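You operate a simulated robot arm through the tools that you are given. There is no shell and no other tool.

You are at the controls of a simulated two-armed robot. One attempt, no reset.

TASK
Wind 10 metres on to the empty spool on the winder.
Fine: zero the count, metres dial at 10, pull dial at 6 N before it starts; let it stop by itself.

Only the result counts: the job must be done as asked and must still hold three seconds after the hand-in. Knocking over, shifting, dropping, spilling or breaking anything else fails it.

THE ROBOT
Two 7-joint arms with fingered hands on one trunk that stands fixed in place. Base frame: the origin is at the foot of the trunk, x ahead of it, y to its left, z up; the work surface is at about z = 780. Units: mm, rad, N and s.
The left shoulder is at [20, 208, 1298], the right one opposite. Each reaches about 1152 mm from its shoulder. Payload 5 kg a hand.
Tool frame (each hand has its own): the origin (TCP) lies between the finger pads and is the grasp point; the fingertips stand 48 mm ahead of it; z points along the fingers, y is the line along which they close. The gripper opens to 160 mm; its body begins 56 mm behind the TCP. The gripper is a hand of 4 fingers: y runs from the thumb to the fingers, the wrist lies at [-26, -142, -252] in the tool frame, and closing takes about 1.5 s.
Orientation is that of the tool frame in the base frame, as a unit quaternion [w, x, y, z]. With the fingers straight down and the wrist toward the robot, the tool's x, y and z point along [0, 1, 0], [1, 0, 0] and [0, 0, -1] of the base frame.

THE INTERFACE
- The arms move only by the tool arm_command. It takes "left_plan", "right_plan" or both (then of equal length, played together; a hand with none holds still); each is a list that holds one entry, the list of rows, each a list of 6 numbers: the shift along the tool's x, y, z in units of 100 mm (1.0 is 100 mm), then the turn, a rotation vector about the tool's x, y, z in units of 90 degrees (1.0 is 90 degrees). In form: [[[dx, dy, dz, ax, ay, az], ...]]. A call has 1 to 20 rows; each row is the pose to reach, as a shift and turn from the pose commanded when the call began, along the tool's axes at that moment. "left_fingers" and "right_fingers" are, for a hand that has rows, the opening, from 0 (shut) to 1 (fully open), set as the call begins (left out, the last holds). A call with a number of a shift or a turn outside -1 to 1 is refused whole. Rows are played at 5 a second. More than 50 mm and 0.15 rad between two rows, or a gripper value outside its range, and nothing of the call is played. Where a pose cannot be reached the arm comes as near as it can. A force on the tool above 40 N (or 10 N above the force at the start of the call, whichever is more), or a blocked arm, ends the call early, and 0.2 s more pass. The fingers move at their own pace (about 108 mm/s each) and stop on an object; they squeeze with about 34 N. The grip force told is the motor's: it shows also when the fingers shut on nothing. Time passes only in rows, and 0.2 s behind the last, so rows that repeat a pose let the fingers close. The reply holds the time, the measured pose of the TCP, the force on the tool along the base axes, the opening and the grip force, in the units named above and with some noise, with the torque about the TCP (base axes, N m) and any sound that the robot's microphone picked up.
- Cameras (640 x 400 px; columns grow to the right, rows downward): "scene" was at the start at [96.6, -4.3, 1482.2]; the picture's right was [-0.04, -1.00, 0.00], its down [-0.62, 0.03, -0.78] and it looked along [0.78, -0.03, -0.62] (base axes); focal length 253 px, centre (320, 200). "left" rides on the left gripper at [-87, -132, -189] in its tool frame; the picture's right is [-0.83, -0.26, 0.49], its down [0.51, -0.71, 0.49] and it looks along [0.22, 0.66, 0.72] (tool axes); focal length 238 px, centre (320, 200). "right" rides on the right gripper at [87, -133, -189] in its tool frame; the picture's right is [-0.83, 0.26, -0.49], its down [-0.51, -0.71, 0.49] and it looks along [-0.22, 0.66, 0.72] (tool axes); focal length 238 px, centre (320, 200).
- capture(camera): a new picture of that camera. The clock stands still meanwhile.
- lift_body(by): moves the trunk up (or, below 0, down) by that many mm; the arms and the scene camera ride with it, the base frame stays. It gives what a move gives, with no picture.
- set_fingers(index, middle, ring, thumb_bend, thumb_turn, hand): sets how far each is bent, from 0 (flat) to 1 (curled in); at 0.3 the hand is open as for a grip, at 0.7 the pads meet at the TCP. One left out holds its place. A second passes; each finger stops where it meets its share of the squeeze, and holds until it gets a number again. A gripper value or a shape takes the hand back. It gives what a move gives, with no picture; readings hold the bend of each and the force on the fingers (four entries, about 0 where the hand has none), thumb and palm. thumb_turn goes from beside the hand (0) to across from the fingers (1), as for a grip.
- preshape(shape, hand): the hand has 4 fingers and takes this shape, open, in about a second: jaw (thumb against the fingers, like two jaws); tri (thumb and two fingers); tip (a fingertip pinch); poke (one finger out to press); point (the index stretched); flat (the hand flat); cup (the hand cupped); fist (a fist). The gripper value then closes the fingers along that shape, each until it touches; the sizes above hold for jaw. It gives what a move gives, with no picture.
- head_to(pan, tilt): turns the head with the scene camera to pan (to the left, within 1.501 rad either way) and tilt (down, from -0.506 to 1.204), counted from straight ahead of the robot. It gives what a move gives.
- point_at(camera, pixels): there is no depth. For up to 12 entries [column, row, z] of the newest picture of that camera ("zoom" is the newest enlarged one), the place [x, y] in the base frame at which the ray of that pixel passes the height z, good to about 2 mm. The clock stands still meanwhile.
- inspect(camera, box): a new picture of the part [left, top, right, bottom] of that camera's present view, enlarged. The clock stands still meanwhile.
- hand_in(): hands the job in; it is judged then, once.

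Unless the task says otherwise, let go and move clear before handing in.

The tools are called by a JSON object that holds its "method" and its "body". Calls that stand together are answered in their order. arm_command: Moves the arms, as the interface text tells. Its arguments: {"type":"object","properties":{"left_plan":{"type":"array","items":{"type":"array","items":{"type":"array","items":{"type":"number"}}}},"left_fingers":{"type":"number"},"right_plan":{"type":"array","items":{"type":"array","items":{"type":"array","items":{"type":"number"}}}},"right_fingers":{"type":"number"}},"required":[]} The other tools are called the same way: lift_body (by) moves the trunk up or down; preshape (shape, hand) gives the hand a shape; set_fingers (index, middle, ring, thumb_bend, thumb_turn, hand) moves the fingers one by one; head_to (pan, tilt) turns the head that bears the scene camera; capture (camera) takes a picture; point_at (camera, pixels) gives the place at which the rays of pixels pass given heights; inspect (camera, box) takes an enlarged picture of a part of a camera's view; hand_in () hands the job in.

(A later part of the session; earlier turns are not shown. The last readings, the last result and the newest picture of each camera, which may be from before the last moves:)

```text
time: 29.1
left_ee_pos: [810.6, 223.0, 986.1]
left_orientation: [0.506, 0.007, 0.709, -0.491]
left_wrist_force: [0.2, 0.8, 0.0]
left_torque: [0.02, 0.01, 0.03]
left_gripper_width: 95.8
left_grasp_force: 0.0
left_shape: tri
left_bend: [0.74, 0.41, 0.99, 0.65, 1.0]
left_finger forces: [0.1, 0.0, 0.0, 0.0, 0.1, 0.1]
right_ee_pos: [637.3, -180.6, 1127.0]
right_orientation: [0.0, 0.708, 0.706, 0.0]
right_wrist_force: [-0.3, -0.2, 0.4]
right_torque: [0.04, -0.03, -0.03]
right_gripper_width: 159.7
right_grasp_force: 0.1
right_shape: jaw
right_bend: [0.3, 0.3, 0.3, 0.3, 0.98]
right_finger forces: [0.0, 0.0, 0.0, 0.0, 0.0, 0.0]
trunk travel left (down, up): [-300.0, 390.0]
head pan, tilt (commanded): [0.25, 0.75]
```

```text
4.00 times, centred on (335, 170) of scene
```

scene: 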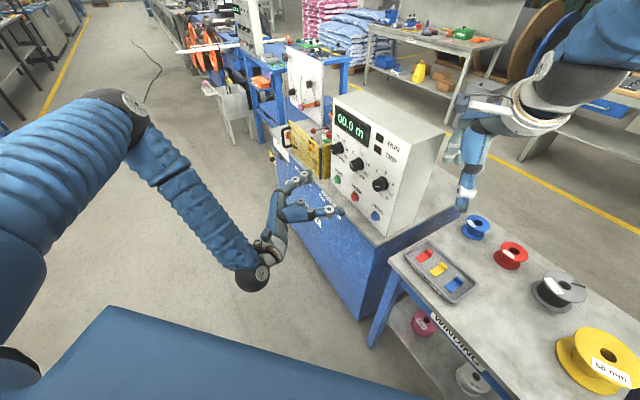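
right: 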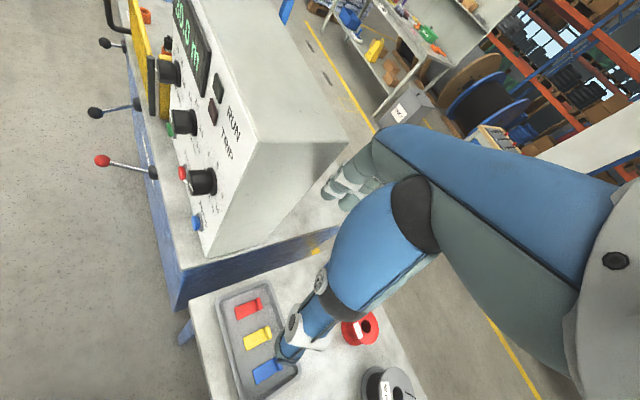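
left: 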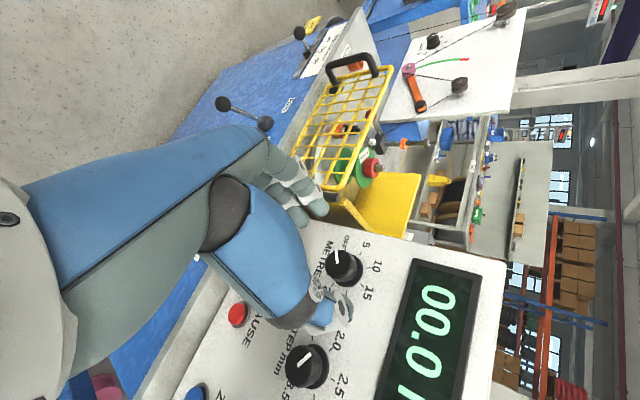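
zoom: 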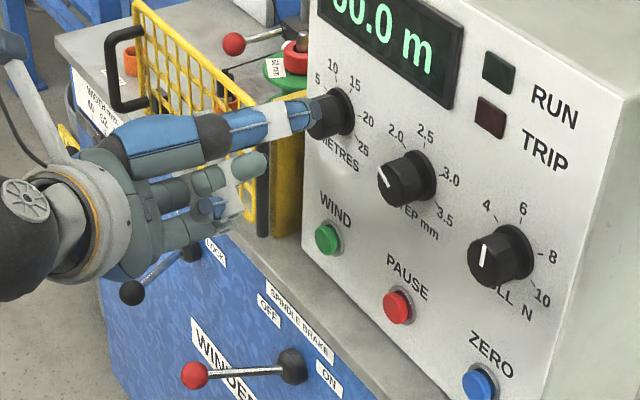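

The metres cap is at about (337,265) in the left picture, a few mm off the tool axis. I'll correct by 3 mm in x and 2 mm in y while advancing 58 mm.

{"method": "arm_command", "body": {"left_plan": [[[0.03, 0.02, 0.2, 0, 0, 0], [0.03, 0.02, 0.4, 0, 0, 0], [0.03, 0.02, 0.58, 0, 0, 0], [0.03, 0.02, 0.58, 0, 0, 0]]]}}

{"method": "inspect", "body": {"camera": "left", "box": [260, 180, 420, 340]}}

{"method": "inspect", "body": {"camera": "scene", "box": [290, 120, 370, 190]}}

{"method": "inspect", "body": {"camera": "right", "box": [60, 20, 260, 180]}}

```text
time: 30.1
left_ee_pos: [851.7, 181.0, 981.9]
left_orientation: [0.507, 0.006, 0.708, -0.491]
left_wrist_force: [-2.1, 2.2, 0.1]
left_torque: [-0.11, -0.17, -0.11]
left_gripper_width: 95.8
left_grasp_force: 0.1
left_shape: tri
left_bend: [0.74, 0.41, 0.99, 0.65, 1.0]
left_finger forces: [0.0, 0.1, 0.1, 0.1, 3.3, 0.0]
right_ee_pos: [636.8, -178.9, 1125.9]
right_orientation: [0.0, 0.708, 0.706, -0.001]
right_wrist_force: [0.6, 0.2, -0.5]
right_torque: [-0.03, 0.01, -0.02]
right_gripper_width: 159.7
right_grasp_force: 0.1
right_shape: jaw
right_bend: [0.3, 0.3, 0.3, 0.3, 0.98]
right_finger forces: [0.0, 0.0, 0.0, 0.0, 0.0, 0.0]
trunk travel left (down, up): [-300.0, 390.0]
head pan, tilt (commanded): [0.25, 0.75]
```

```text
2.50 times, centred on (340, 260) of left
```

zoom: 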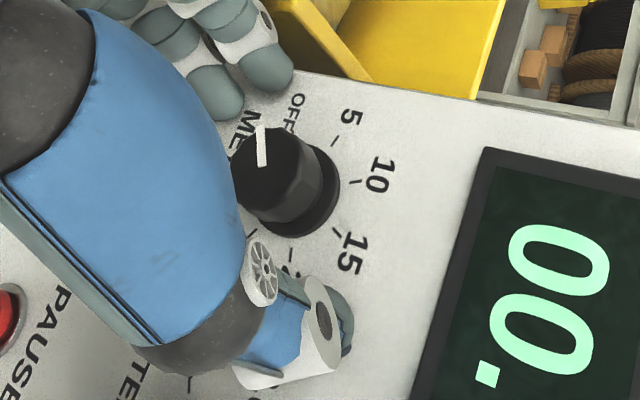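

```text
5.71 times, centred on (330, 155) of scene
```

zoom: 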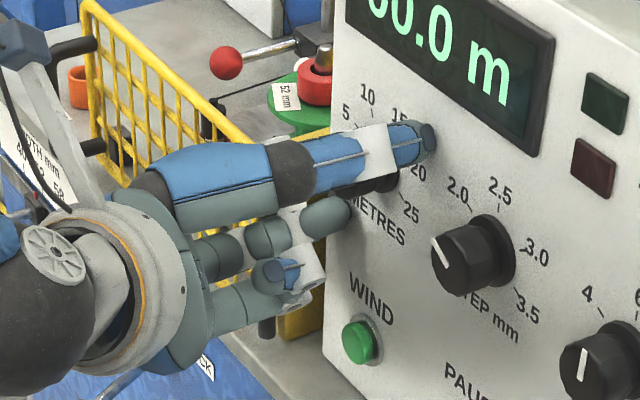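

```text
2.50 times, centred on (160, 100) of right
```

zoom: 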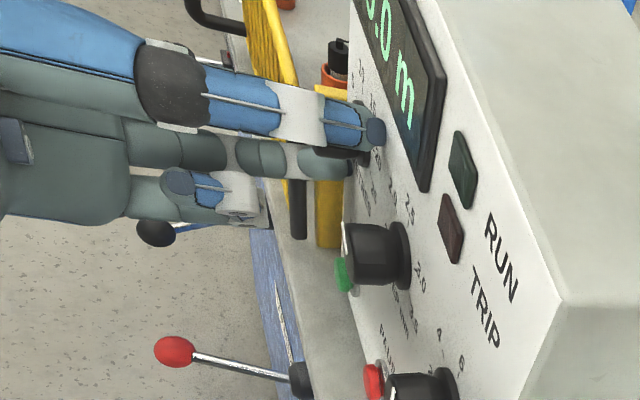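

The thumb lightly touches the panel (3.3 N), and the knob is centred (cap at (317,249), expected (318,250)). I'll back off 3 mm and close.

{"method": "arm_command", "body": {"left_plan": [[[0, 0, -0.03, 0, 0, 0], [0, 0, -0.03, 0, 0, 0], [0, 0, -0.03, 0, 0, 0], [0, 0, -0.03, 0, 0, 0], [0, 0, -0.03, 0, 0, 0], [0, 0, -0.03, 0, 0, 0], [0, 0, -0.03, 0, 0, 0], [0, 0, -0.03, 0, 0, 0]]], "left_fingers": 0.0}}

{"method": "inspect", "body": {"camera": "left", "box": [260, 180, 420, 340]}}

{"method": "inspect", "body": {"camera": "right", "box": [100, 50, 200, 120]}}

```text
time: 31.9
left_ee_pos: [851.4, 187.5, 973.7]
left_orientation: [0.507, 0.003, 0.711, -0.486]
left_wrist_force: [5.6, 19.1, -8.2]
left_torque: [0.16, 0.25, 0.76]
left_gripper_width: 23.0
left_grasp_force: 33.4
left_shape: tri
left_bend: [0.7, 0.7, 1.0, 0.75, 1.0]
left_finger forces: [24.4, 20.1, 0.0, 0.0, 27.9, 0.0]
right_ee_pos: [638.3, -182.1, 1126.1]
right_orientation: [0.0, 0.708, 0.706, 0.0]
right_wrist_force: [-0.1, -1.2, -0.7]
right_torque: [0.17, -0.02, 0.01]
right_gripper_width: 159.3
right_grasp_force: 0.1
right_shape: jaw
right_bend: [0.3, 0.3, 0.3, 0.3, 0.98]
right_finger forces: [0.1, 0.0, 0.0, 0.1, 0.0, 0.0]
trunk travel left (down, up): [-300.0, 390.0]
head pan, tilt (commanded): [0.25, 0.75]
stopped in row 8 (left hand): the force on the tool passed its limit at 40 N (the readings are from after the stop); the commanded pose is now the measured one
```

```text
2.50 times, centred on (340, 260) of left
```

zoom: 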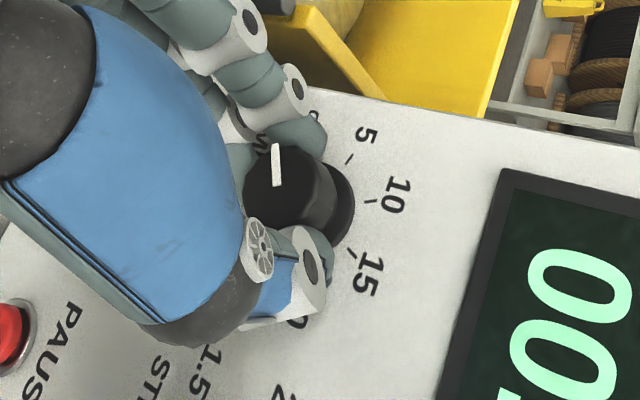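

```text
5.71 times, centred on (150, 85) of right
```

zoom: 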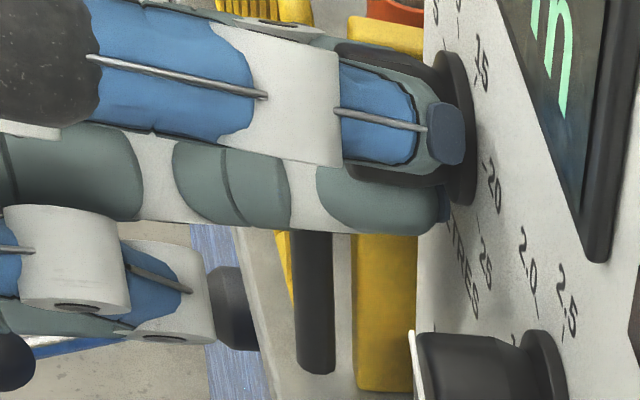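

The grip closed off-centre: the hand was dragged about 9 mm and the wrist carries ~20 N, likely because the thumb sits near the display bezel. I'll open, back off, and regrip at a flatter roll (−18°) where the thumb is clear.

{"method": "arm_command", "body": {"left_plan": [[[0, 0, 0, 0, 0, 0], [0, 0, 0, 0, 0, 0], [0, 0, 0, 0, 0, 0], [0, 0, 0, 0, 0, 0]]], "left_fingers": 0.6}}

{"method": "arm_command", "body": {"left_plan": [[[0, 0, -0.25, 0, 0, 0], [0, 0, -0.5, 0, 0, 0.09], [0, 0, -0.5, 0, 0, 0.18], [0, 0, -0.5, 0, 0, 0.26], [0, 0, -0.5, 0, 0, 0.29], [0, 0, -0.5, 0, 0, 0.29]]]}}

{"method": "inspect", "body": {"camera": "left", "box": [260, 180, 420, 340]}}

{"method": "inspect", "body": {"camera": "scene", "box": [290, 120, 370, 190]}}

```text
time: 32.9
left_ee_pos: [849.7, 183.6, 977.8]
left_orientation: [0.506, 0.007, 0.71, -0.489]
left_wrist_force: [0.1, 0.3, 0.4]
left_torque: [-0.02, -0.06, 0.02]
left_gripper_width: 95.6
left_grasp_force: 0.1
left_shape: tri
left_bend: [0.74, 0.41, 0.99, 0.65, 1.0]
left_finger forces: [0.0, 0.0, 0.1, 0.0, 0.0, 0.0]
right_ee_pos: [637.9, -180.9, 1127.6]
right_orientation: [0.0, 0.708, 0.706, 0.0]
right_wrist_force: [0.3, -1.0, 0.2]
right_torque: [0.01, 0.02, 0.0]
right_gripper_width: 159.5
right_grasp_force: 0.0
right_shape: jaw
right_bend: [0.3, 0.3, 0.3, 0.3, 0.98]
right_finger forces: [0.0, 0.1, 0.0, 0.0, 0.1, 0.0]
trunk travel left (down, up): [-300.0, 390.0]
head pan, tilt (commanded): [0.25, 0.75]
```

```text
time: 34.3
left_ee_pos: [815.3, 219.8, 978.7]
left_orientation: [0.603, 0.166, 0.691, -0.362]
left_wrist_force: [-0.2, -0.4, 0.2]
left_torque: [0.0, 0.0, -0.02]
left_gripper_width: 95.6
left_grasp_force: 0.1
left_shape: tri
left_bend: [0.74, 0.41, 0.99, 0.65, 1.0]
left_finger forces: [0.0, 0.1, 0.1, 0.1, 0.0, 0.0]
right_ee_pos: [637.9, -180.9, 1125.8]
right_orientation: [0.0, 0.708, 0.706, 0.0]
right_wrist_force: [0.2, 0.2, -0.7]
right_torque: [-0.04, 0.0, 0.01]
right_gripper_width: 159.8
right_grasp_force: 0.2
right_shape: jaw
right_bend: [0.3, 0.3, 0.3, 0.3, 0.98]
right_finger forces: [0.1, 0.0, 0.0, 0.0, 0.0, 0.1]
trunk travel left (down, up): [-300.0, 390.0]
head pan, tilt (commanded): [0.25, 0.75]
```

```text
2.50 times, centred on (340, 260) of left
```

zoom: 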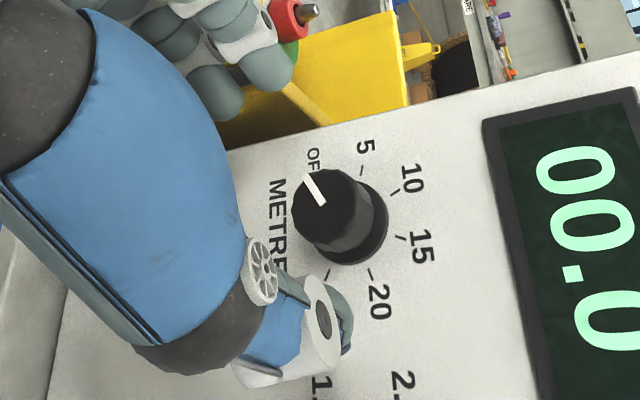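

```text
5.71 times, centred on (330, 155) of scene
```

zoom: 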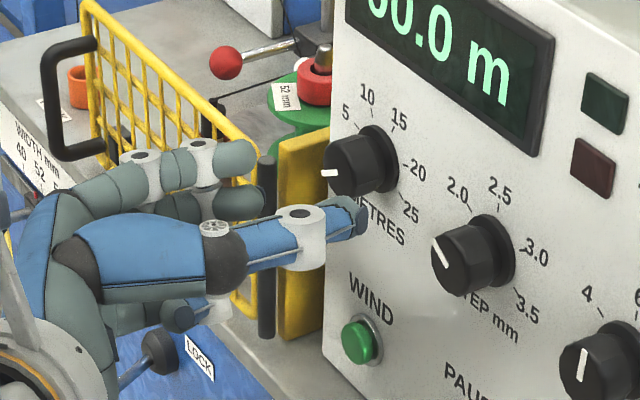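

The knob is about 2–3 mm off the tool axis at this roll. To stay clear of the yellow guard I'll narrow the opening to 0.45, correct the centring and advance 51 mm.

{"method": "arm_command", "body": {"left_plan": [[[-0.028, -0.017, 0, 0, 0, 0], [-0.028, -0.017, 0.1, 0, 0, 0], [-0.028, -0.017, 0.25, 0, 0, 0], [-0.028, -0.017, 0.4, 0, 0, 0], [-0.028, -0.017, 0.51, 0, 0, 0], [-0.028, -0.017, 0.51, 0, 0, 0]]], "left_fingers": 0.45}}

{"method": "inspect", "body": {"camera": "left", "box": [260, 180, 420, 340]}}

{"method": "inspect", "body": {"camera": "scene", "box": [290, 120, 370, 190]}}

{"method": "inspect", "body": {"camera": "right", "box": [90, 30, 210, 130]}}

```text
time: 35.7
left_ee_pos: [851.4, 183.7, 981.3]
left_orientation: [0.604, 0.167, 0.69, -0.362]
left_wrist_force: [-0.6, 1.4, -0.3]
left_torque: [-0.02, -0.01, -0.01]
left_gripper_width: 72.7
left_grasp_force: 0.0
left_shape: tri
left_bend: [0.74, 0.47, 0.99, 0.71, 1.0]
left_finger forces: [0.1, 0.0, 0.0, 0.0, 0.0, 0.0]
right_ee_pos: [637.6, -180.2, 1127.5]
right_orientation: [0.0, 0.709, 0.705, 0.0]
right_wrist_force: [-0.6, 0.3, 0.3]
right_torque: [-0.02, 0.0, 0.01]
right_gripper_width: 159.5
right_grasp_force: 0.0
right_shape: jaw
right_bend: [0.3, 0.3, 0.3, 0.3, 0.98]
right_finger forces: [0.1, 0.0, 0.0, 0.0, 0.1, 0.0]
trunk travel left (down, up): [-300.0, 390.0]
head pan, tilt (commanded): [0.25, 0.75]
```

```text
2.50 times, centred on (340, 260) of left
```

zoom: 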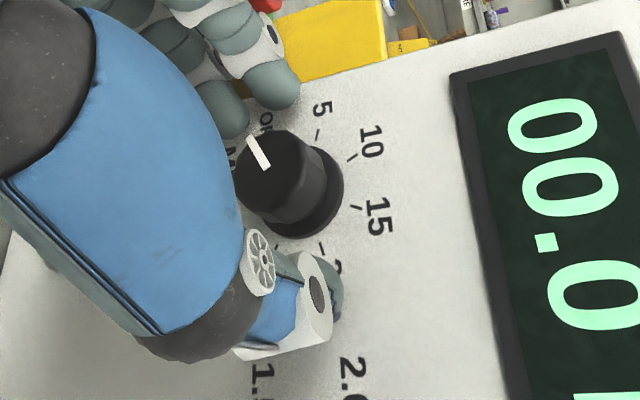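

```text
5.71 times, centred on (330, 155) of scene
```

zoom: 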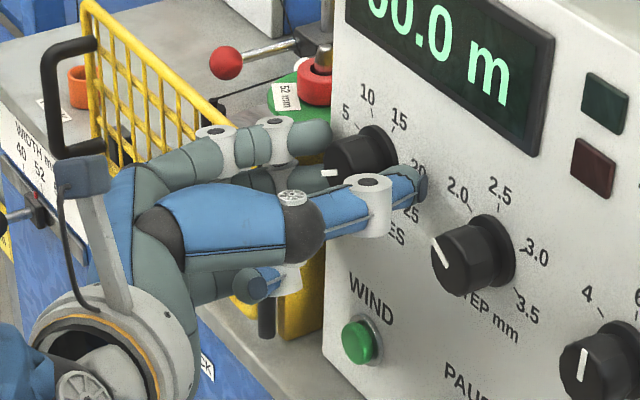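

```text
4.00 times, centred on (150, 80) of right
```

zoom: 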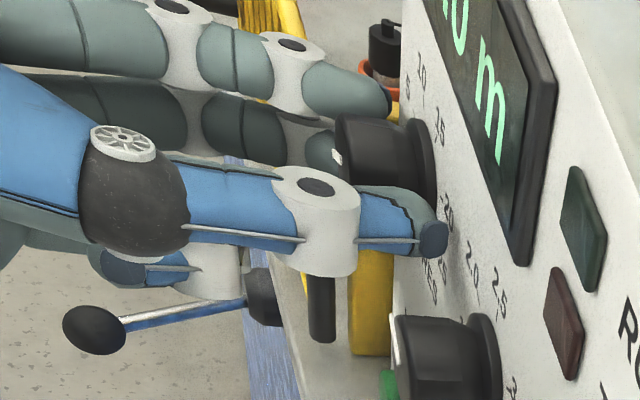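

No contact and the knob sits between thumb and fingers. Closing now.

{"method": "arm_command", "body": {"left_plan": [[[0, 0, 0, 0, 0, 0], [0, 0, 0, 0, 0, 0], [0, 0, 0, 0, 0, 0], [0, 0, 0, 0, 0, 0], [0, 0, 0, 0, 0, 0], [0, 0, 0, 0, 0, 0]]], "left_fingers": 0.0}}

{"method": "inspect", "body": {"camera": "left", "box": [260, 180, 420, 340]}}

{"method": "inspect", "body": {"camera": "scene", "box": [290, 120, 370, 190]}}

```text
time: 37.1
left_ee_pos: [851.4, 183.4, 981.2]
left_orientation: [0.604, 0.166, 0.69, -0.363]
left_wrist_force: [1.8, -2.7, -0.4]
left_torque: [-0.01, -0.01, -0.05]
left_gripper_width: 26.5
left_grasp_force: 33.6
left_shape: tri
left_bend: [0.73, 0.64, 1.0, 0.74, 1.0]
left_finger forces: [14.1, 12.3, 0.1, 0.0, 30.4, 0.1]
right_ee_pos: [638.0, -180.7, 1125.7]
right_orientation: [0.0, 0.708, 0.706, 0.0]
right_wrist_force: [0.4, 0.8, -1.3]
right_torque: [0.02, 0.03, -0.01]
right_gripper_width: 159.6
right_grasp_force: 0.1
right_shape: jaw
right_bend: [0.3, 0.3, 0.3, 0.3, 0.98]
right_finger forces: [0.0, 0.0, 0.0, 0.1, 0.0, 0.0]
trunk travel left (down, up): [-300.0, 390.0]
head pan, tilt (commanded): [0.25, 0.75]
```

```text
2.50 times, centred on (340, 260) of left
```

zoom: 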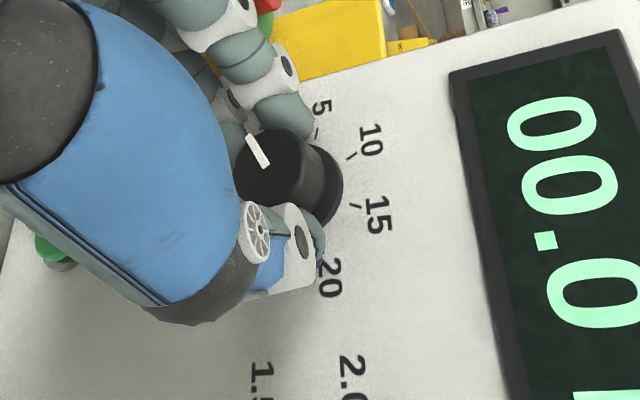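

```text
5.71 times, centred on (330, 155) of scene
```

zoom: 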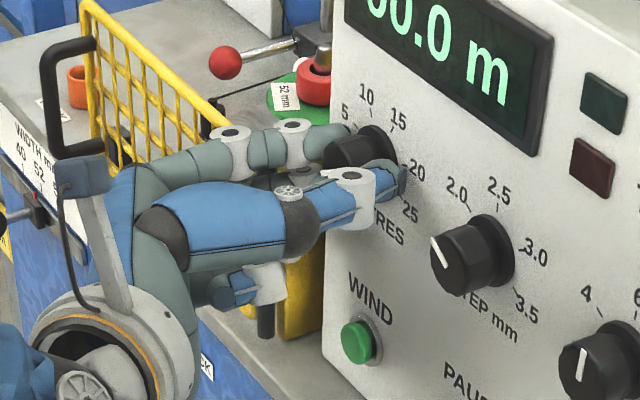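

The grip is now clean (14/12/30 N, wrist ~3 N). I'll turn +45° clockwise and check.

{"method": "arm_command", "body": {"left_plan": [[[0, 0, 0, 0, 0, 0.08], [0, 0, 0, 0, 0, 0.16], [0, 0, 0, 0, 0, 0.24], [0, 0, 0, 0, 0, 0.32], [0, 0, 0, 0, 0, 0.4], [0, 0, 0, 0, 0, 0.48], [0, 0, 0, 0, 0, 0.5], [0, 0, 0, 0, 0, 0.5]]]}}

{"method": "inspect", "body": {"camera": "left", "box": [260, 180, 420, 340]}}

{"method": "inspect", "body": {"camera": "scene", "box": [290, 120, 370, 190]}}

{"method": "inspect", "body": {"camera": "right", "box": [90, 30, 210, 130]}}

```text
time: 38.9
left_ee_pos: [852.5, 184.7, 981.3]
left_orientation: [0.696, 0.418, 0.574, -0.102]
left_wrist_force: [16.7, 4.7, -0.1]
left_torque: [-0.12, -0.11, 0.79]
left_gripper_width: 26.1
left_grasp_force: 33.5
left_shape: tri
left_bend: [0.73, 0.63, 1.0, 0.74, 1.0]
left_finger forces: [18.1, 19.3, 0.1, 0.0, 26.2, 0.0]
right_ee_pos: [639.4, -178.8, 1126.3]
right_orientation: [-0.001, 0.708, 0.706, 0.0]
right_wrist_force: [-0.4, 0.3, 0.2]
right_torque: [0.03, -0.04, 0.03]
right_gripper_width: 159.9
right_grasp_force: 0.0
right_shape: jaw
right_bend: [0.3, 0.3, 0.3, 0.3, 0.98]
right_finger forces: [0.1, 0.0, 0.0, 0.0, 0.1, 0.0]
trunk travel left (down, up): [-300.0, 390.0]
head pan, tilt (commanded): [0.25, 0.75]
```

```text
2.50 times, centred on (340, 260) of left
```

zoom: 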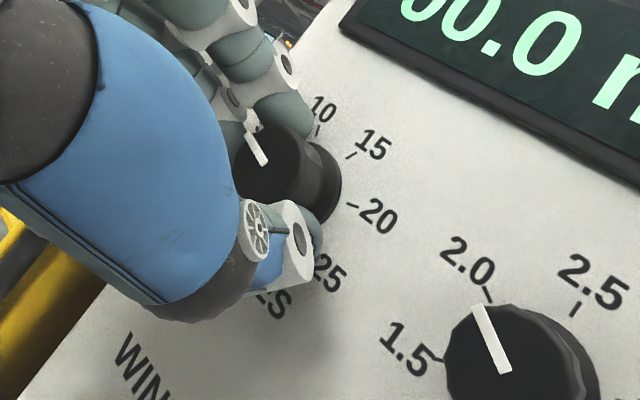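

```text
5.71 times, centred on (330, 155) of scene
```

zoom: 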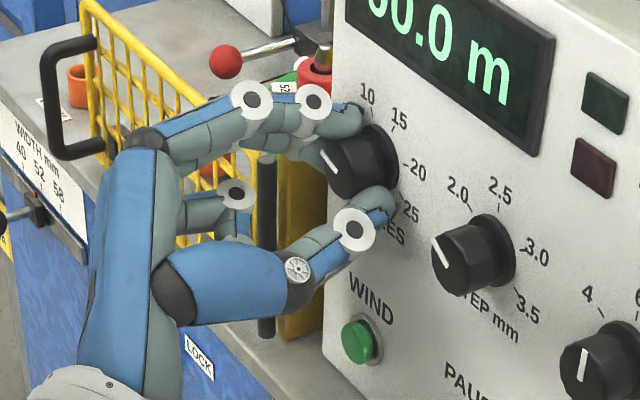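

```text
4.00 times, centred on (150, 80) of right
```

zoom: 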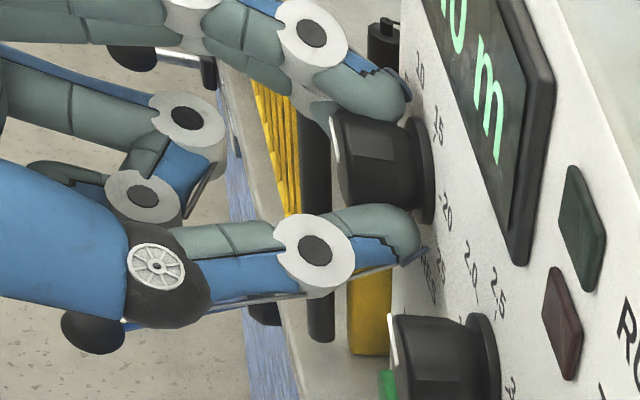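

The pointer moved to about 5 as expected. Before turning further I check the clearance between the fingers and the display bezel, whose lower corner is at zoom (345,20).

{"method": "inspect", "body": {"camera": "scene", "box": [320, 105, 370, 145]}}

{"method": "point_at", "body": {"camera": "scene", "pixels": [[334.4, 123.5, 1030], [334.4, 123.5, 1040], [334.4, 123.5, 1050], [352, 135, 1030], [352, 135, 1040], [352, 135, 1050]]}}

```text
10.00 times, centred on (345, 125) of scene
```

zoom: 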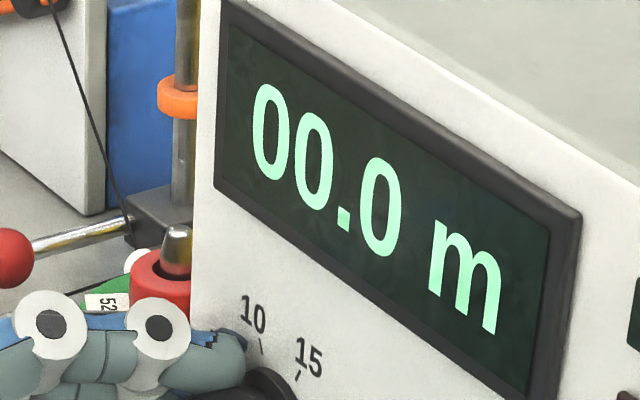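

```text
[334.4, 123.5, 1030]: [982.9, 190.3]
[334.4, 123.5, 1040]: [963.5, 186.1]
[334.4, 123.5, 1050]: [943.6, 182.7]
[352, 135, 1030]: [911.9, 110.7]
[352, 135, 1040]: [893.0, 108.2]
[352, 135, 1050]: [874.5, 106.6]
```

The bezel's lower edge is at z≈1060, well above where the fingers will be (≈1025). I'll continue turning +42.7°.

{"method": "arm_command", "body": {"left_plan": [[[0, 0, 0, 0, 0, 0.08], [0, 0, 0, 0, 0, 0.16], [0, 0, 0, 0, 0, 0.24], [0, 0, 0, 0, 0, 0.32], [0, 0, 0, 0, 0, 0.4], [0, 0, 0, 0, 0, 0.475], [0, 0, 0, 0, 0, 0.475]]]}}

{"method": "inspect", "body": {"camera": "left", "box": [260, 180, 420, 340]}}

{"method": "inspect", "body": {"camera": "scene", "box": [305, 125, 365, 175]}}

{"method": "inspect", "body": {"camera": "right", "box": [90, 30, 210, 130]}}

```text
time: 40.5
left_ee_pos: [852.8, 185.1, 982.4]
left_orientation: [0.687, 0.598, 0.382, 0.158]
left_wrist_force: [25.1, 13.8, 8.2]
left_torque: [-0.62, -0.51, 1.11]
left_gripper_width: 25.7
left_grasp_force: 34.4
left_shape: tri
left_bend: [0.73, 0.63, 1.0, 0.74, 1.0]
left_finger forces: [14.8, 28.2, 0.0, 0.0, 24.8, 0.0]
right_ee_pos: [638.4, -179.1, 1125.9]
right_orientation: [0.0, 0.708, 0.706, 0.0]
right_wrist_force: [0.4, 0.1, -0.2]
right_torque: [0.01, 0.01, 0.02]
right_gripper_width: 159.5
right_grasp_force: 0.0
right_shape: jaw
right_bend: [0.3, 0.3, 0.3, 0.3, 0.98]
right_finger forces: [0.0, 0.1, 0.0, 0.0, 0.0, 0.1]
trunk travel left (down, up): [-300.0, 390.0]
head pan, tilt (commanded): [0.25, 0.75]
```

```text
2.50 times, centred on (340, 260) of left
```

zoom: 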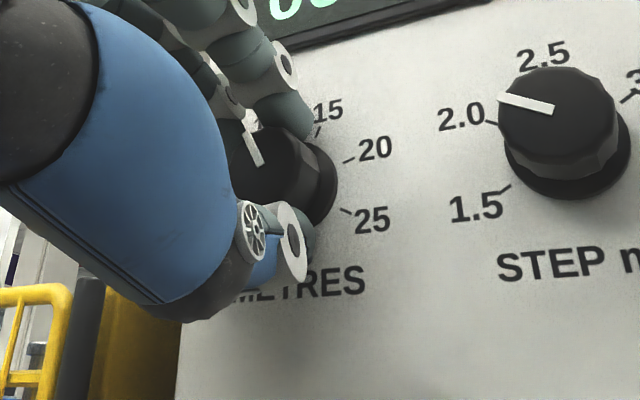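

```text
8.00 times, centred on (335, 150) of scene
```

zoom: 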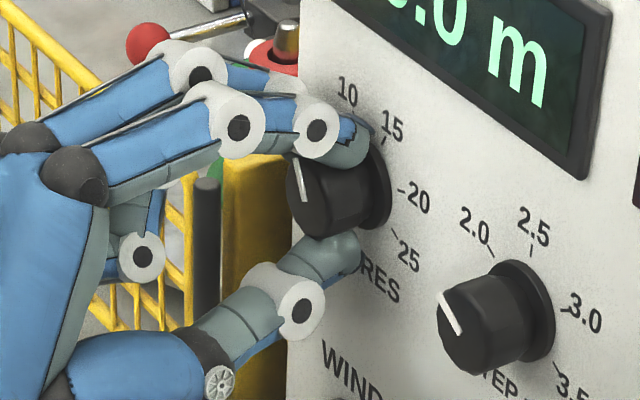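

```text
4.00 times, centred on (150, 80) of right
```

zoom: 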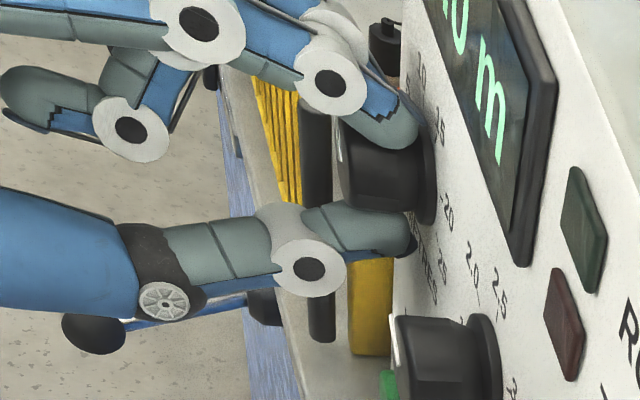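

The mark has swung up near 10, but the scene estimate says it is still ~8° short. I'll zoom in tightly to measure it against the 10 tick.

{"method": "inspect", "body": {"camera": "scene", "box": [334, 134, 366, 158]}}

{"method": "inspect", "body": {"camera": "left", "box": [305, 220, 361, 260]}}

```text
16.00 times, centred on (350, 146) of scene
```

zoom: 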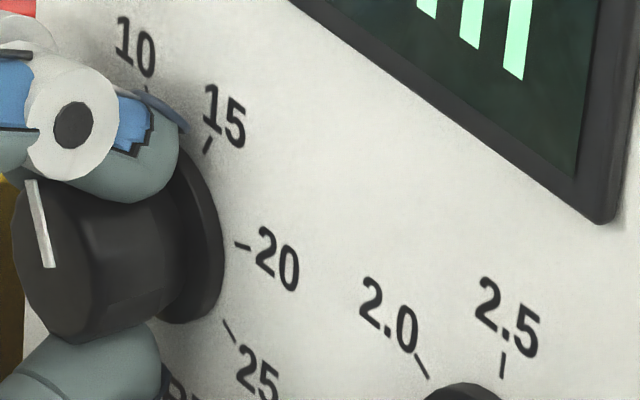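

```text
10.00 times, centred on (333, 240) of left
```

zoom: 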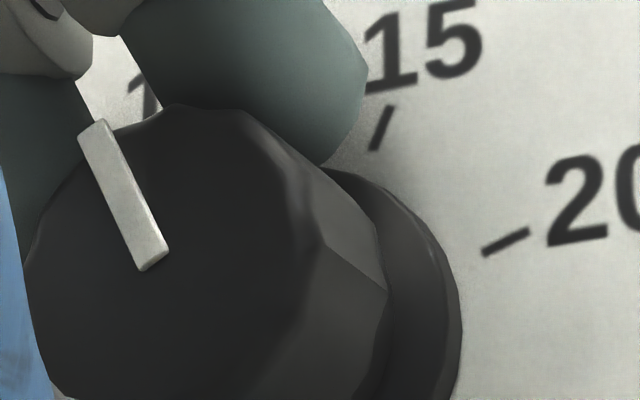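

{"method": "point_at", "body": {"camera": "zoom", "pixels": [[153, 260, 970], [153, 260, 1000], [93, 130, 980], [93, 130, 1010], [375, 150, 990], [375, 150, 1020], [390, 107, 1000], [390, 107, 1030], [483, 252, 970], [483, 252, 1000], [527, 233, 970], [527, 233, 1000]]}}

```text
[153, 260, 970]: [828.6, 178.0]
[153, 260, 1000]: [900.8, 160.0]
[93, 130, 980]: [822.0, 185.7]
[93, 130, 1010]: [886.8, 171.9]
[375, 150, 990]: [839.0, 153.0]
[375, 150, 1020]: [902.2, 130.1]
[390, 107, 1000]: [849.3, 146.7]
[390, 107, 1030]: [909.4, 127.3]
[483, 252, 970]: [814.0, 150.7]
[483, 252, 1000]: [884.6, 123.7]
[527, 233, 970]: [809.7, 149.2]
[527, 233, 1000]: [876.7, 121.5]
```

{"method": "point_at", "body": {"camera": "scene", "pixels": [[333.0, 150.25, 970], [333.0, 150.25, 1000], [331.875, 144.75, 980], [331.875, 144.75, 1010], [339.2, 139.0, 990], [339.2, 139.0, 1020], [343.0, 142.6, 990], [343.0, 142.6, 1020], [345.1, 148.9, 970], [345.1, 148.9, 1000]]}}

```text
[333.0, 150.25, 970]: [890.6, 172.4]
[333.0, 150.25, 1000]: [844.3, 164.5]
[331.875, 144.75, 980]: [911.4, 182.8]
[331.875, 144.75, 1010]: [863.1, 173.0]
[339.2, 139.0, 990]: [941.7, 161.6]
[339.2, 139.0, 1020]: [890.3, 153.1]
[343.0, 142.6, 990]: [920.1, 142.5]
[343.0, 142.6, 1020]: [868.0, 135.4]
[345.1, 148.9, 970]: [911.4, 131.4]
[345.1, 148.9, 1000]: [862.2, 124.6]
```

Both cameras put the mark at about −28° while 10 is at −22°, so I turn a further +6°.

{"method": "arm_command", "body": {"left_plan": [[[0, 0, 0, 0, 0, 0.035], [0, 0, 0, 0, 0, 0.067], [0, 0, 0, 0, 0, 0.067]]]}}

{"method": "inspect", "body": {"camera": "scene", "box": [324, 134, 356, 158]}}

```text
time: 41.3
left_ee_pos: [851.7, 185.2, 982.0]
left_orientation: [0.677, 0.616, 0.352, 0.194]
left_wrist_force: [26.9, 15.8, 13.1]
left_torque: [-0.76, -0.54, 1.14]
left_gripper_width: 25.6
left_grasp_force: 34.2
left_shape: tri
left_bend: [0.73, 0.62, 1.0, 0.74, 1.0]
left_finger forces: [15.3, 30.5, 0.0, 0.0, 24.3, 0.0]
right_ee_pos: [639.1, -179.8, 1125.5]
right_orientation: [0.0, 0.709, 0.706, 0.0]
right_wrist_force: [0.4, 1.0, 0.8]
right_torque: [-0.02, 0.03, -0.01]
right_gripper_width: 159.6
right_grasp_force: 0.0
right_shape: jaw
right_bend: [0.3, 0.3, 0.3, 0.3, 0.98]
right_finger forces: [0.0, 0.0, 0.1, 0.1, 0.0, 0.0]
trunk travel left (down, up): [-300.0, 390.0]
head pan, tilt (commanded): [0.25, 0.75]
```

```text
16.00 times, centred on (340, 146) of scene
```

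zoom: 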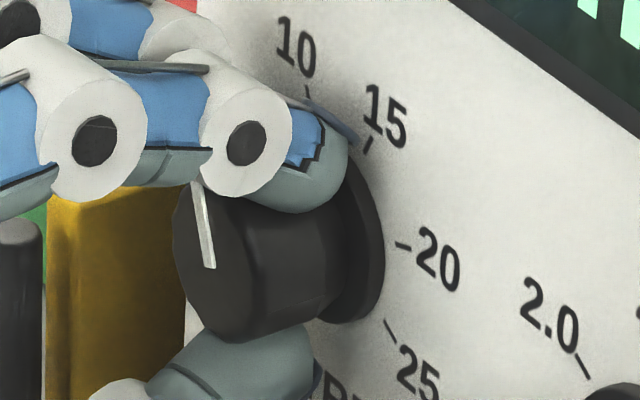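

{"method": "point_at", "body": {"camera": "zoom", "pixels": [[209, 268, 970], [209, 268, 1000], [197, 183, 980], [197, 183, 1010], [203, 225, 975], [203, 225, 1005]]}}

{"method": "inspect", "body": {"camera": "left", "box": [305, 220, 361, 260]}}

```text
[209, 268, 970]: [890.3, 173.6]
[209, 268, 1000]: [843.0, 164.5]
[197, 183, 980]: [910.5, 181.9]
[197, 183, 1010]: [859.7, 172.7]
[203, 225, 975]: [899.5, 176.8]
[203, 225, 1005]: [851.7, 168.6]
```

```text
10.00 times, centred on (333, 240) of left
```

zoom: 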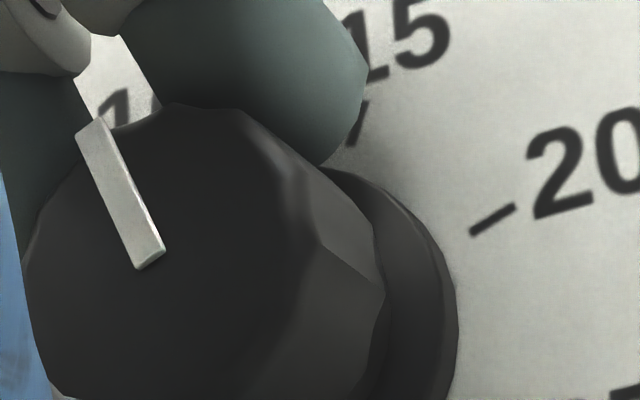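

{"method": "point_at", "body": {"camera": "zoom", "pixels": [[150, 260, 970], [150, 260, 1000], [91, 130, 980], [91, 130, 1010], [120, 195, 975], [120, 195, 1005], [470, 235, 980], [470, 235, 1010], [515, 206, 980], [515, 206, 1010]]}}

```text
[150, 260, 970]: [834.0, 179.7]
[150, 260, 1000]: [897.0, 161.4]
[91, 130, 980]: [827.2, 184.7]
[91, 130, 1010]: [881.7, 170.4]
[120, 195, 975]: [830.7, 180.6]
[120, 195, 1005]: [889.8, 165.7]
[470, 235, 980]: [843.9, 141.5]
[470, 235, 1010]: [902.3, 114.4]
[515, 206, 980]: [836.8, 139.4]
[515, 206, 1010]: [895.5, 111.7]
```

The measurements scatter around −22° (10). I'll release, back off, and compare mark and tick slopes unobstructed.

{"method": "arm_command", "body": {"left_plan": [[[0, 0, 0, 0, 0, 0], [0, 0, 0, 0, 0, 0], [0, 0, 0, 0, 0, 0], [0, 0, 0, 0, 0, 0]]], "left_fingers": 0.5}}

{"method": "arm_command", "body": {"left_plan": [[[0, 0, -0.3, 0, 0, 0], [0, 0, -0.6, 0, 0, 0], [0, 0, -0.9, 0, 0, 0]]]}}

{"method": "inspect", "body": {"camera": "scene", "box": [324, 134, 356, 158]}}

{"method": "capture", "body": {"camera": "left"}}

```text
time: 42.3
left_ee_pos: [849.4, 181.4, 981.9]
left_orientation: [0.677, 0.618, 0.35, 0.191]
left_wrist_force: [-0.4, 0.2, 0.0]
left_torque: [0.0, 0.0, -0.01]
left_gripper_width: 79.4
left_grasp_force: 0.0
left_shape: tri
left_bend: [0.74, 0.45, 0.99, 0.7, 1.0]
left_finger forces: [0.0, 0.1, 0.1, 0.0, 0.1, 0.1]
right_ee_pos: [637.6, -181.9, 1126.3]
right_orientation: [0.0, 0.709, 0.706, 0.001]
right_wrist_force: [0.0, -0.5, 0.5]
right_torque: [0.05, 0.0, 0.01]
right_gripper_width: 159.5
right_grasp_force: 0.1
right_shape: jaw
right_bend: [0.3, 0.3, 0.3, 0.3, 0.98]
right_finger forces: [0.0, 0.0, 0.0, 0.1, 0.1, 0.0]
trunk travel left (down, up): [-300.0, 390.0]
head pan, tilt (commanded): [0.25, 0.75]
```

```text
time: 43.1
left_ee_pos: [787.2, 246.6, 982.2]
left_orientation: [0.678, 0.618, 0.349, 0.192]
left_wrist_force: [-0.3, 0.1, -0.1]
left_torque: [-0.02, -0.01, 0.03]
left_gripper_width: 79.5
left_grasp_force: 0.1
left_shape: tri
left_bend: [0.74, 0.45, 0.99, 0.7, 1.0]
left_finger forces: [0.0, 0.1, 0.0, 0.0, 0.0, 0.1]
right_ee_pos: [638.2, -179.7, 1126.5]
right_orientation: [0.0, 0.709, 0.706, 0.0]
right_wrist_force: [-0.4, 0.9, -0.1]
right_torque: [-0.06, -0.05, 0.0]
right_gripper_width: 159.6
right_grasp_force: 0.1
right_shape: jaw
right_bend: [0.3, 0.3, 0.3, 0.3, 0.98]
right_finger forces: [0.0, 0.0, 0.0, 0.0, 0.1, 0.0]
trunk travel left (down, up): [-300.0, 390.0]
head pan, tilt (commanded): [0.25, 0.75]
```

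```text
16.00 times, centred on (340, 146) of scene
```

zoom: 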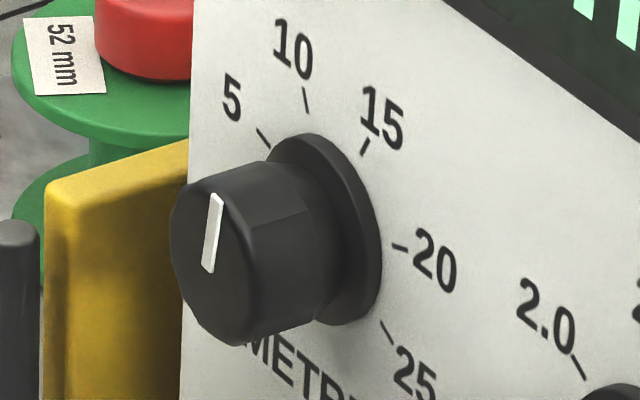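

```text
taken
```

left: 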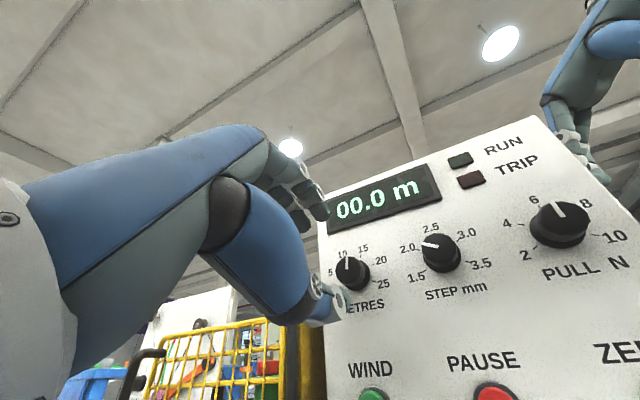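

Releasing turned the knob: the mark (207,270)→(217,195) is now between 10 and 15. I'll check with the left camera zoom.

{"method": "inspect", "body": {"camera": "left", "box": [320, 230, 400, 310]}}

{"method": "inspect", "body": {"camera": "left", "box": [500, 180, 640, 290]}}

```text
5.00 times, centred on (360, 270) of left
```

zoom: 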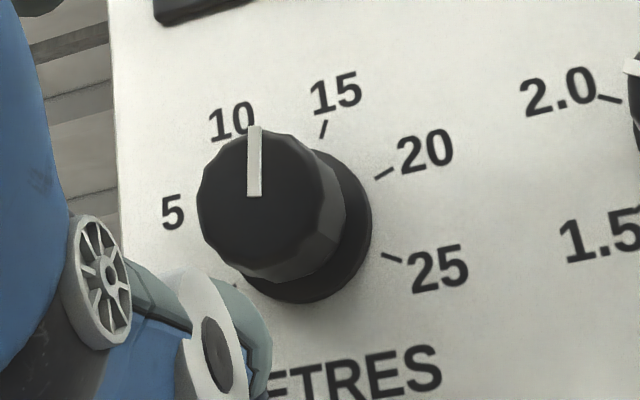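

```text
3.64 times, centred on (570, 235) of left
```

zoom: 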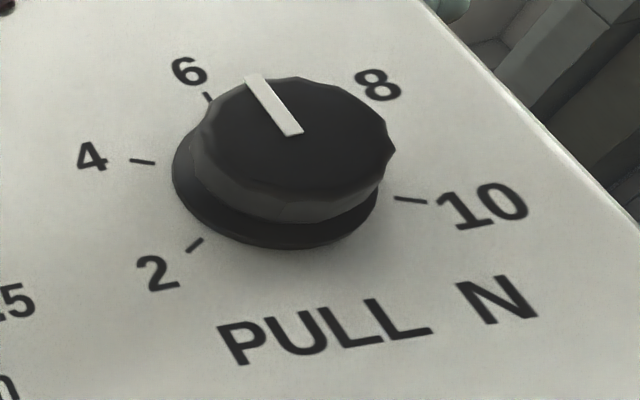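

Both views show metres at about 12.5 now, so release under side load spun the knob. The load pattern during turning shows the knob's axis is really at u≈733.8, z≈986.1, about 5 mm from where I gripped. I'll re-approach centred on that, at roll +15°, to turn back −22°.

{"method": "arm_command", "body": {"left_plan": [[[0, 0, 0, 0, 0, -0.08], [0, 0, 0, 0, 0, -0.16], [0.01, 0.02, 0, 0, 0, -0.24], [0.018, 0.045, 0, 0, 0, -0.32], [0.018, 0.045, 0.1, 0, 0, -0.4], [0.018, 0.045, 0.2, 0, 0, -0.48], [0.018, 0.045, 0.3, 0, 0, -0.56], [0.018, 0.045, 0.377, 0, 0, -0.64], [0.018, 0.045, 0.377, 0, 0, -0.68], [0.018, 0.045, 0.377, 0, 0, -0.68]]], "left_fingers": 0.5}}

{"method": "inspect", "body": {"camera": "left", "box": [260, 180, 420, 340]}}

{"method": "inspect", "body": {"camera": "scene", "box": [290, 120, 370, 190]}}

```text
time: 45.3
left_ee_pos: [814.6, 221.7, 986.3]
left_orientation: [0.681, 0.353, 0.616, -0.179]
left_wrist_force: [-0.2, -0.3, 0.2]
left_torque: [0.02, 0.02, -0.03]
left_gripper_width: 79.4
left_grasp_force: 0.0
left_shape: tri
left_bend: [0.74, 0.45, 0.99, 0.7, 1.0]
left_finger forces: [0.0, 0.0, 0.0, 0.1, 0.0, 0.0]
right_ee_pos: [638.9, -181.6, 1126.0]
right_orientation: [0.0, 0.708, 0.706, 0.0]
right_wrist_force: [0.1, -0.6, 0.1]
right_torque: [0.0, 0.02, 0.03]
right_gripper_width: 159.5
right_grasp_force: 0.1
right_shape: jaw
right_bend: [0.3, 0.3, 0.3, 0.3, 0.98]
right_finger forces: [0.0, 0.0, 0.0, 0.1, 0.0, 0.2]
trunk travel left (down, up): [-300.0, 390.0]
head pan, tilt (commanded): [0.25, 0.75]
```

```text
2.50 times, centred on (340, 260) of left
```

zoom: 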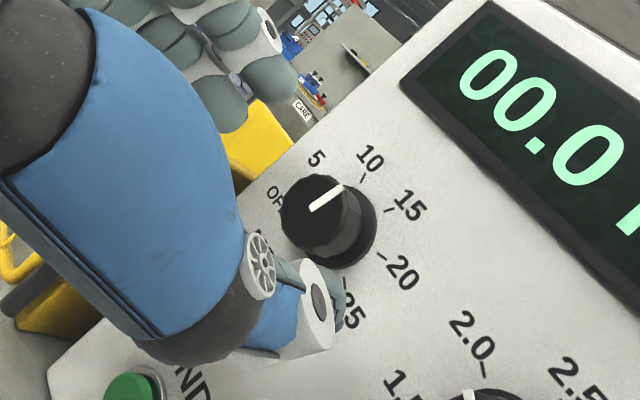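

```text
5.71 times, centred on (330, 155) of scene
```

zoom: 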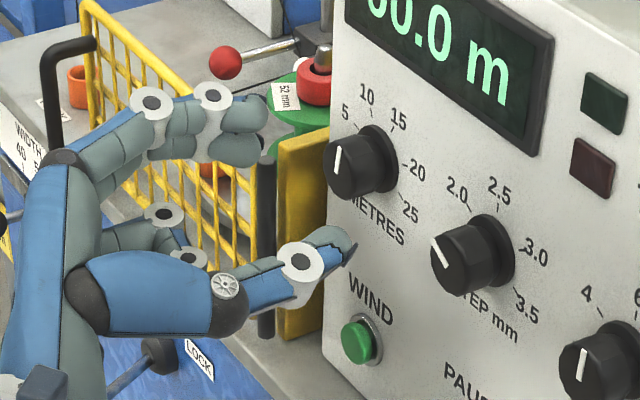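

The knob looks within 2–3 mm of the tool axis; I'll nudge 1.3 mm in x and 1.2 mm in y, advance 53 mm and close in two steps.

{"method": "arm_command", "body": {"left_plan": [[[0.013, 0.012, 0.15, 0, 0, 0], [0.013, 0.012, 0.35, 0, 0, 0], [0.013, 0.012, 0.528, 0, 0, 0], [0.013, 0.012, 0.528, 0, 0, 0]]], "left_fingers": 0.45}}

{"method": "arm_command", "body": {"left_plan": [[[0, 0, 0, 0, 0, 0], [0, 0, 0, 0, 0, 0], [0, 0, 0, 0, 0, 0], [0, 0, 0, 0, 0, 0], [0, 0, 0, 0, 0, 0], [0, 0, 0, 0, 0, 0]]], "left_fingers": 0.0}}

{"method": "inspect", "body": {"camera": "left", "box": [260, 180, 420, 340]}}

{"method": "inspect", "body": {"camera": "scene", "box": [324, 134, 356, 158]}}

```text
time: 46.3
left_ee_pos: [852.7, 187.1, 983.6]
left_orientation: [0.681, 0.352, 0.616, -0.179]
left_wrist_force: [-0.4, 0.4, 0.5]
left_torque: [0.01, 0.02, -0.02]
left_gripper_width: 72.2
left_grasp_force: 0.0
left_shape: tri
left_bend: [0.74, 0.47, 0.99, 0.71, 1.0]
left_finger forces: [0.1, 0.0, 0.0, 0.0, 0.1, 0.1]
right_ee_pos: [639.0, -179.4, 1125.1]
right_orientation: [0.0, 0.708, 0.706, 0.0]
right_wrist_force: [0.1, -0.6, 0.3]
right_torque: [-0.01, -0.06, -0.01]
right_gripper_width: 159.5
right_grasp_force: 0.0
right_shape: jaw
right_bend: [0.3, 0.3, 0.3, 0.3, 0.98]
right_finger forces: [0.0, 0.0, 0.0, 0.0, 0.0, 0.0]
trunk travel left (down, up): [-300.0, 390.0]
head pan, tilt (commanded): [0.25, 0.75]
```

```text
time: 47.7
left_ee_pos: [853.4, 186.4, 984.3]
left_orientation: [0.68, 0.354, 0.616, -0.179]
left_wrist_force: [2.4, -3.2, -2.4]
left_torque: [0.03, 0.01, -0.03]
left_gripper_width: 27.4
left_grasp_force: 33.5
left_shape: tri
left_bend: [0.73, 0.64, 1.0, 0.74, 1.0]
left_finger forces: [13.5, 13.0, 0.0, 0.0, 30.1, 0.0]
right_ee_pos: [638.4, -181.5, 1125.0]
right_orientation: [0.0, 0.708, 0.706, 0.0]
right_wrist_force: [-0.4, 0.0, 0.1]
right_torque: [-0.03, -0.02, 0.03]
right_gripper_width: 159.7
right_grasp_force: 0.1
right_shape: jaw
right_bend: [0.3, 0.3, 0.3, 0.3, 0.98]
right_finger forces: [0.1, 0.0, 0.0, 0.0, 0.0, 0.1]
trunk travel left (down, up): [-300.0, 390.0]
head pan, tilt (commanded): [0.25, 0.75]
```

```text
2.50 times, centred on (340, 260) of left
```

zoom: 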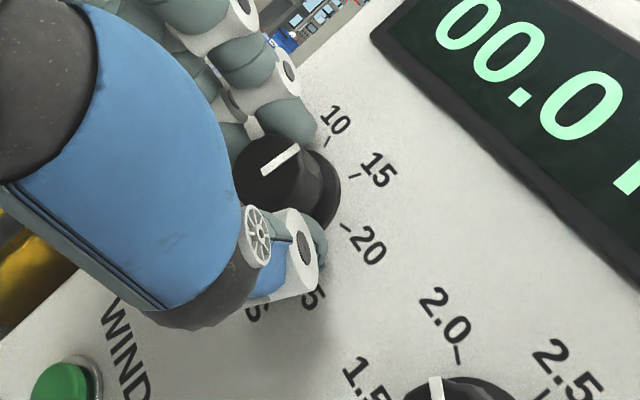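

```text
16.00 times, centred on (340, 146) of scene
```

zoom: 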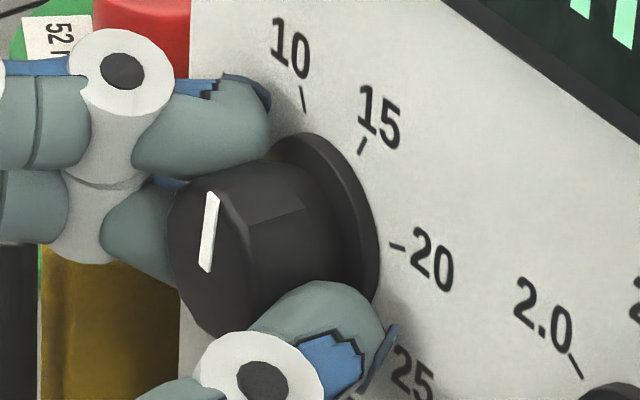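

The grip is centred this time (13.5/13/30 N, wrist ~4 N). I'll zoom in tightly on the 10 tick and mark in the scene to calibrate the slope I need.

{"method": "inspect", "body": {"camera": "scene", "box": [329, 136, 349, 151]}}

{"method": "inspect", "body": {"camera": "scene", "box": [367, 168, 397, 190]}}

```text
16.00 times, centred on (339, 144) of scene
```

zoom: 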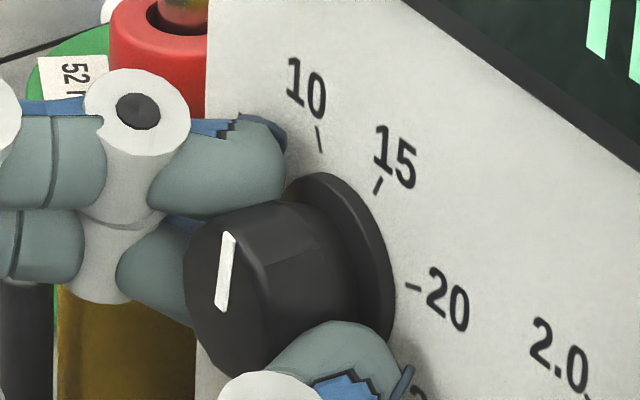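

```text
16.00 times, centred on (382, 179) of scene
```

zoom: 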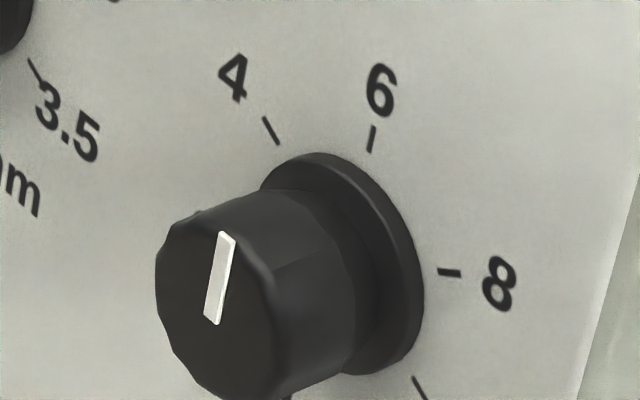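

Calibrated slopes: the 10 tick runs (317,126)→(321,151) while the mark runs (230,234)→(222,308), so I need roughly −19°. I'll turn −19° now.

{"method": "arm_command", "body": {"left_plan": [[[0, 0, 0, 0, 0, -0.07], [0, 0, 0, 0, 0, -0.14], [0, 0, 0, 0, 0, -0.21], [0, 0, 0, 0, 0, -0.21]]]}}

{"method": "inspect", "body": {"camera": "scene", "box": [329, 136, 349, 151]}}

{"method": "inspect", "body": {"camera": "left", "box": [305, 220, 369, 270]}}

```text
time: 48.7
left_ee_pos: [852.6, 185.7, 983.7]
left_orientation: [0.641, 0.247, 0.667, -0.288]
left_wrist_force: [-4.4, -5.3, -5.9]
left_torque: [0.1, 0.1, -0.3]
left_gripper_width: 27.2
left_grasp_force: 34.5
left_shape: tri
left_bend: [0.73, 0.64, 1.0, 0.74, 1.0]
left_finger forces: [12.5, 14.9, 0.2, 0.1, 34.1, 0.0]
right_ee_pos: [637.6, -181.2, 1126.0]
right_orientation: [0.0, 0.708, 0.706, 0.0]
right_wrist_force: [0.0, 0.7, -0.5]
right_torque: [0.01, -0.02, 0.02]
right_gripper_width: 159.6
right_grasp_force: 0.1
right_shape: jaw
right_bend: [0.3, 0.3, 0.3, 0.3, 0.98]
right_finger forces: [0.0, 0.1, 0.0, 0.0, 0.0, 0.0]
trunk travel left (down, up): [-300.0, 390.0]
head pan, tilt (commanded): [0.25, 0.75]
```

```text
16.00 times, centred on (339, 144) of scene
```

zoom: 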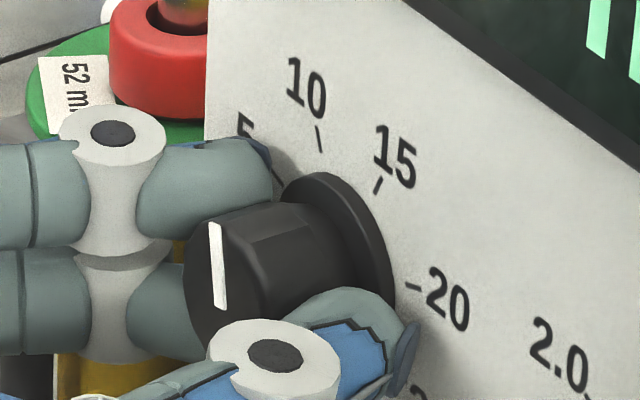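

```text
8.00 times, centred on (337, 245) of left
```

zoom: 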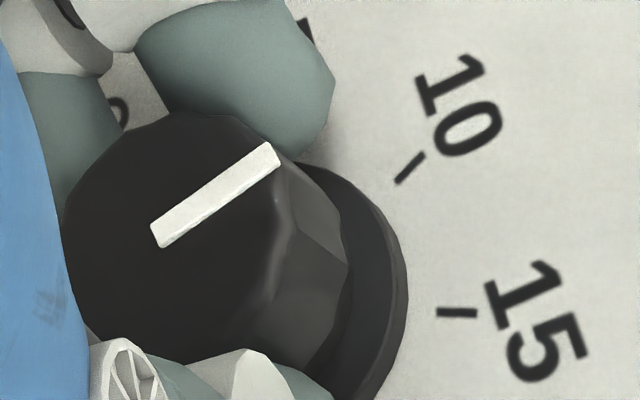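

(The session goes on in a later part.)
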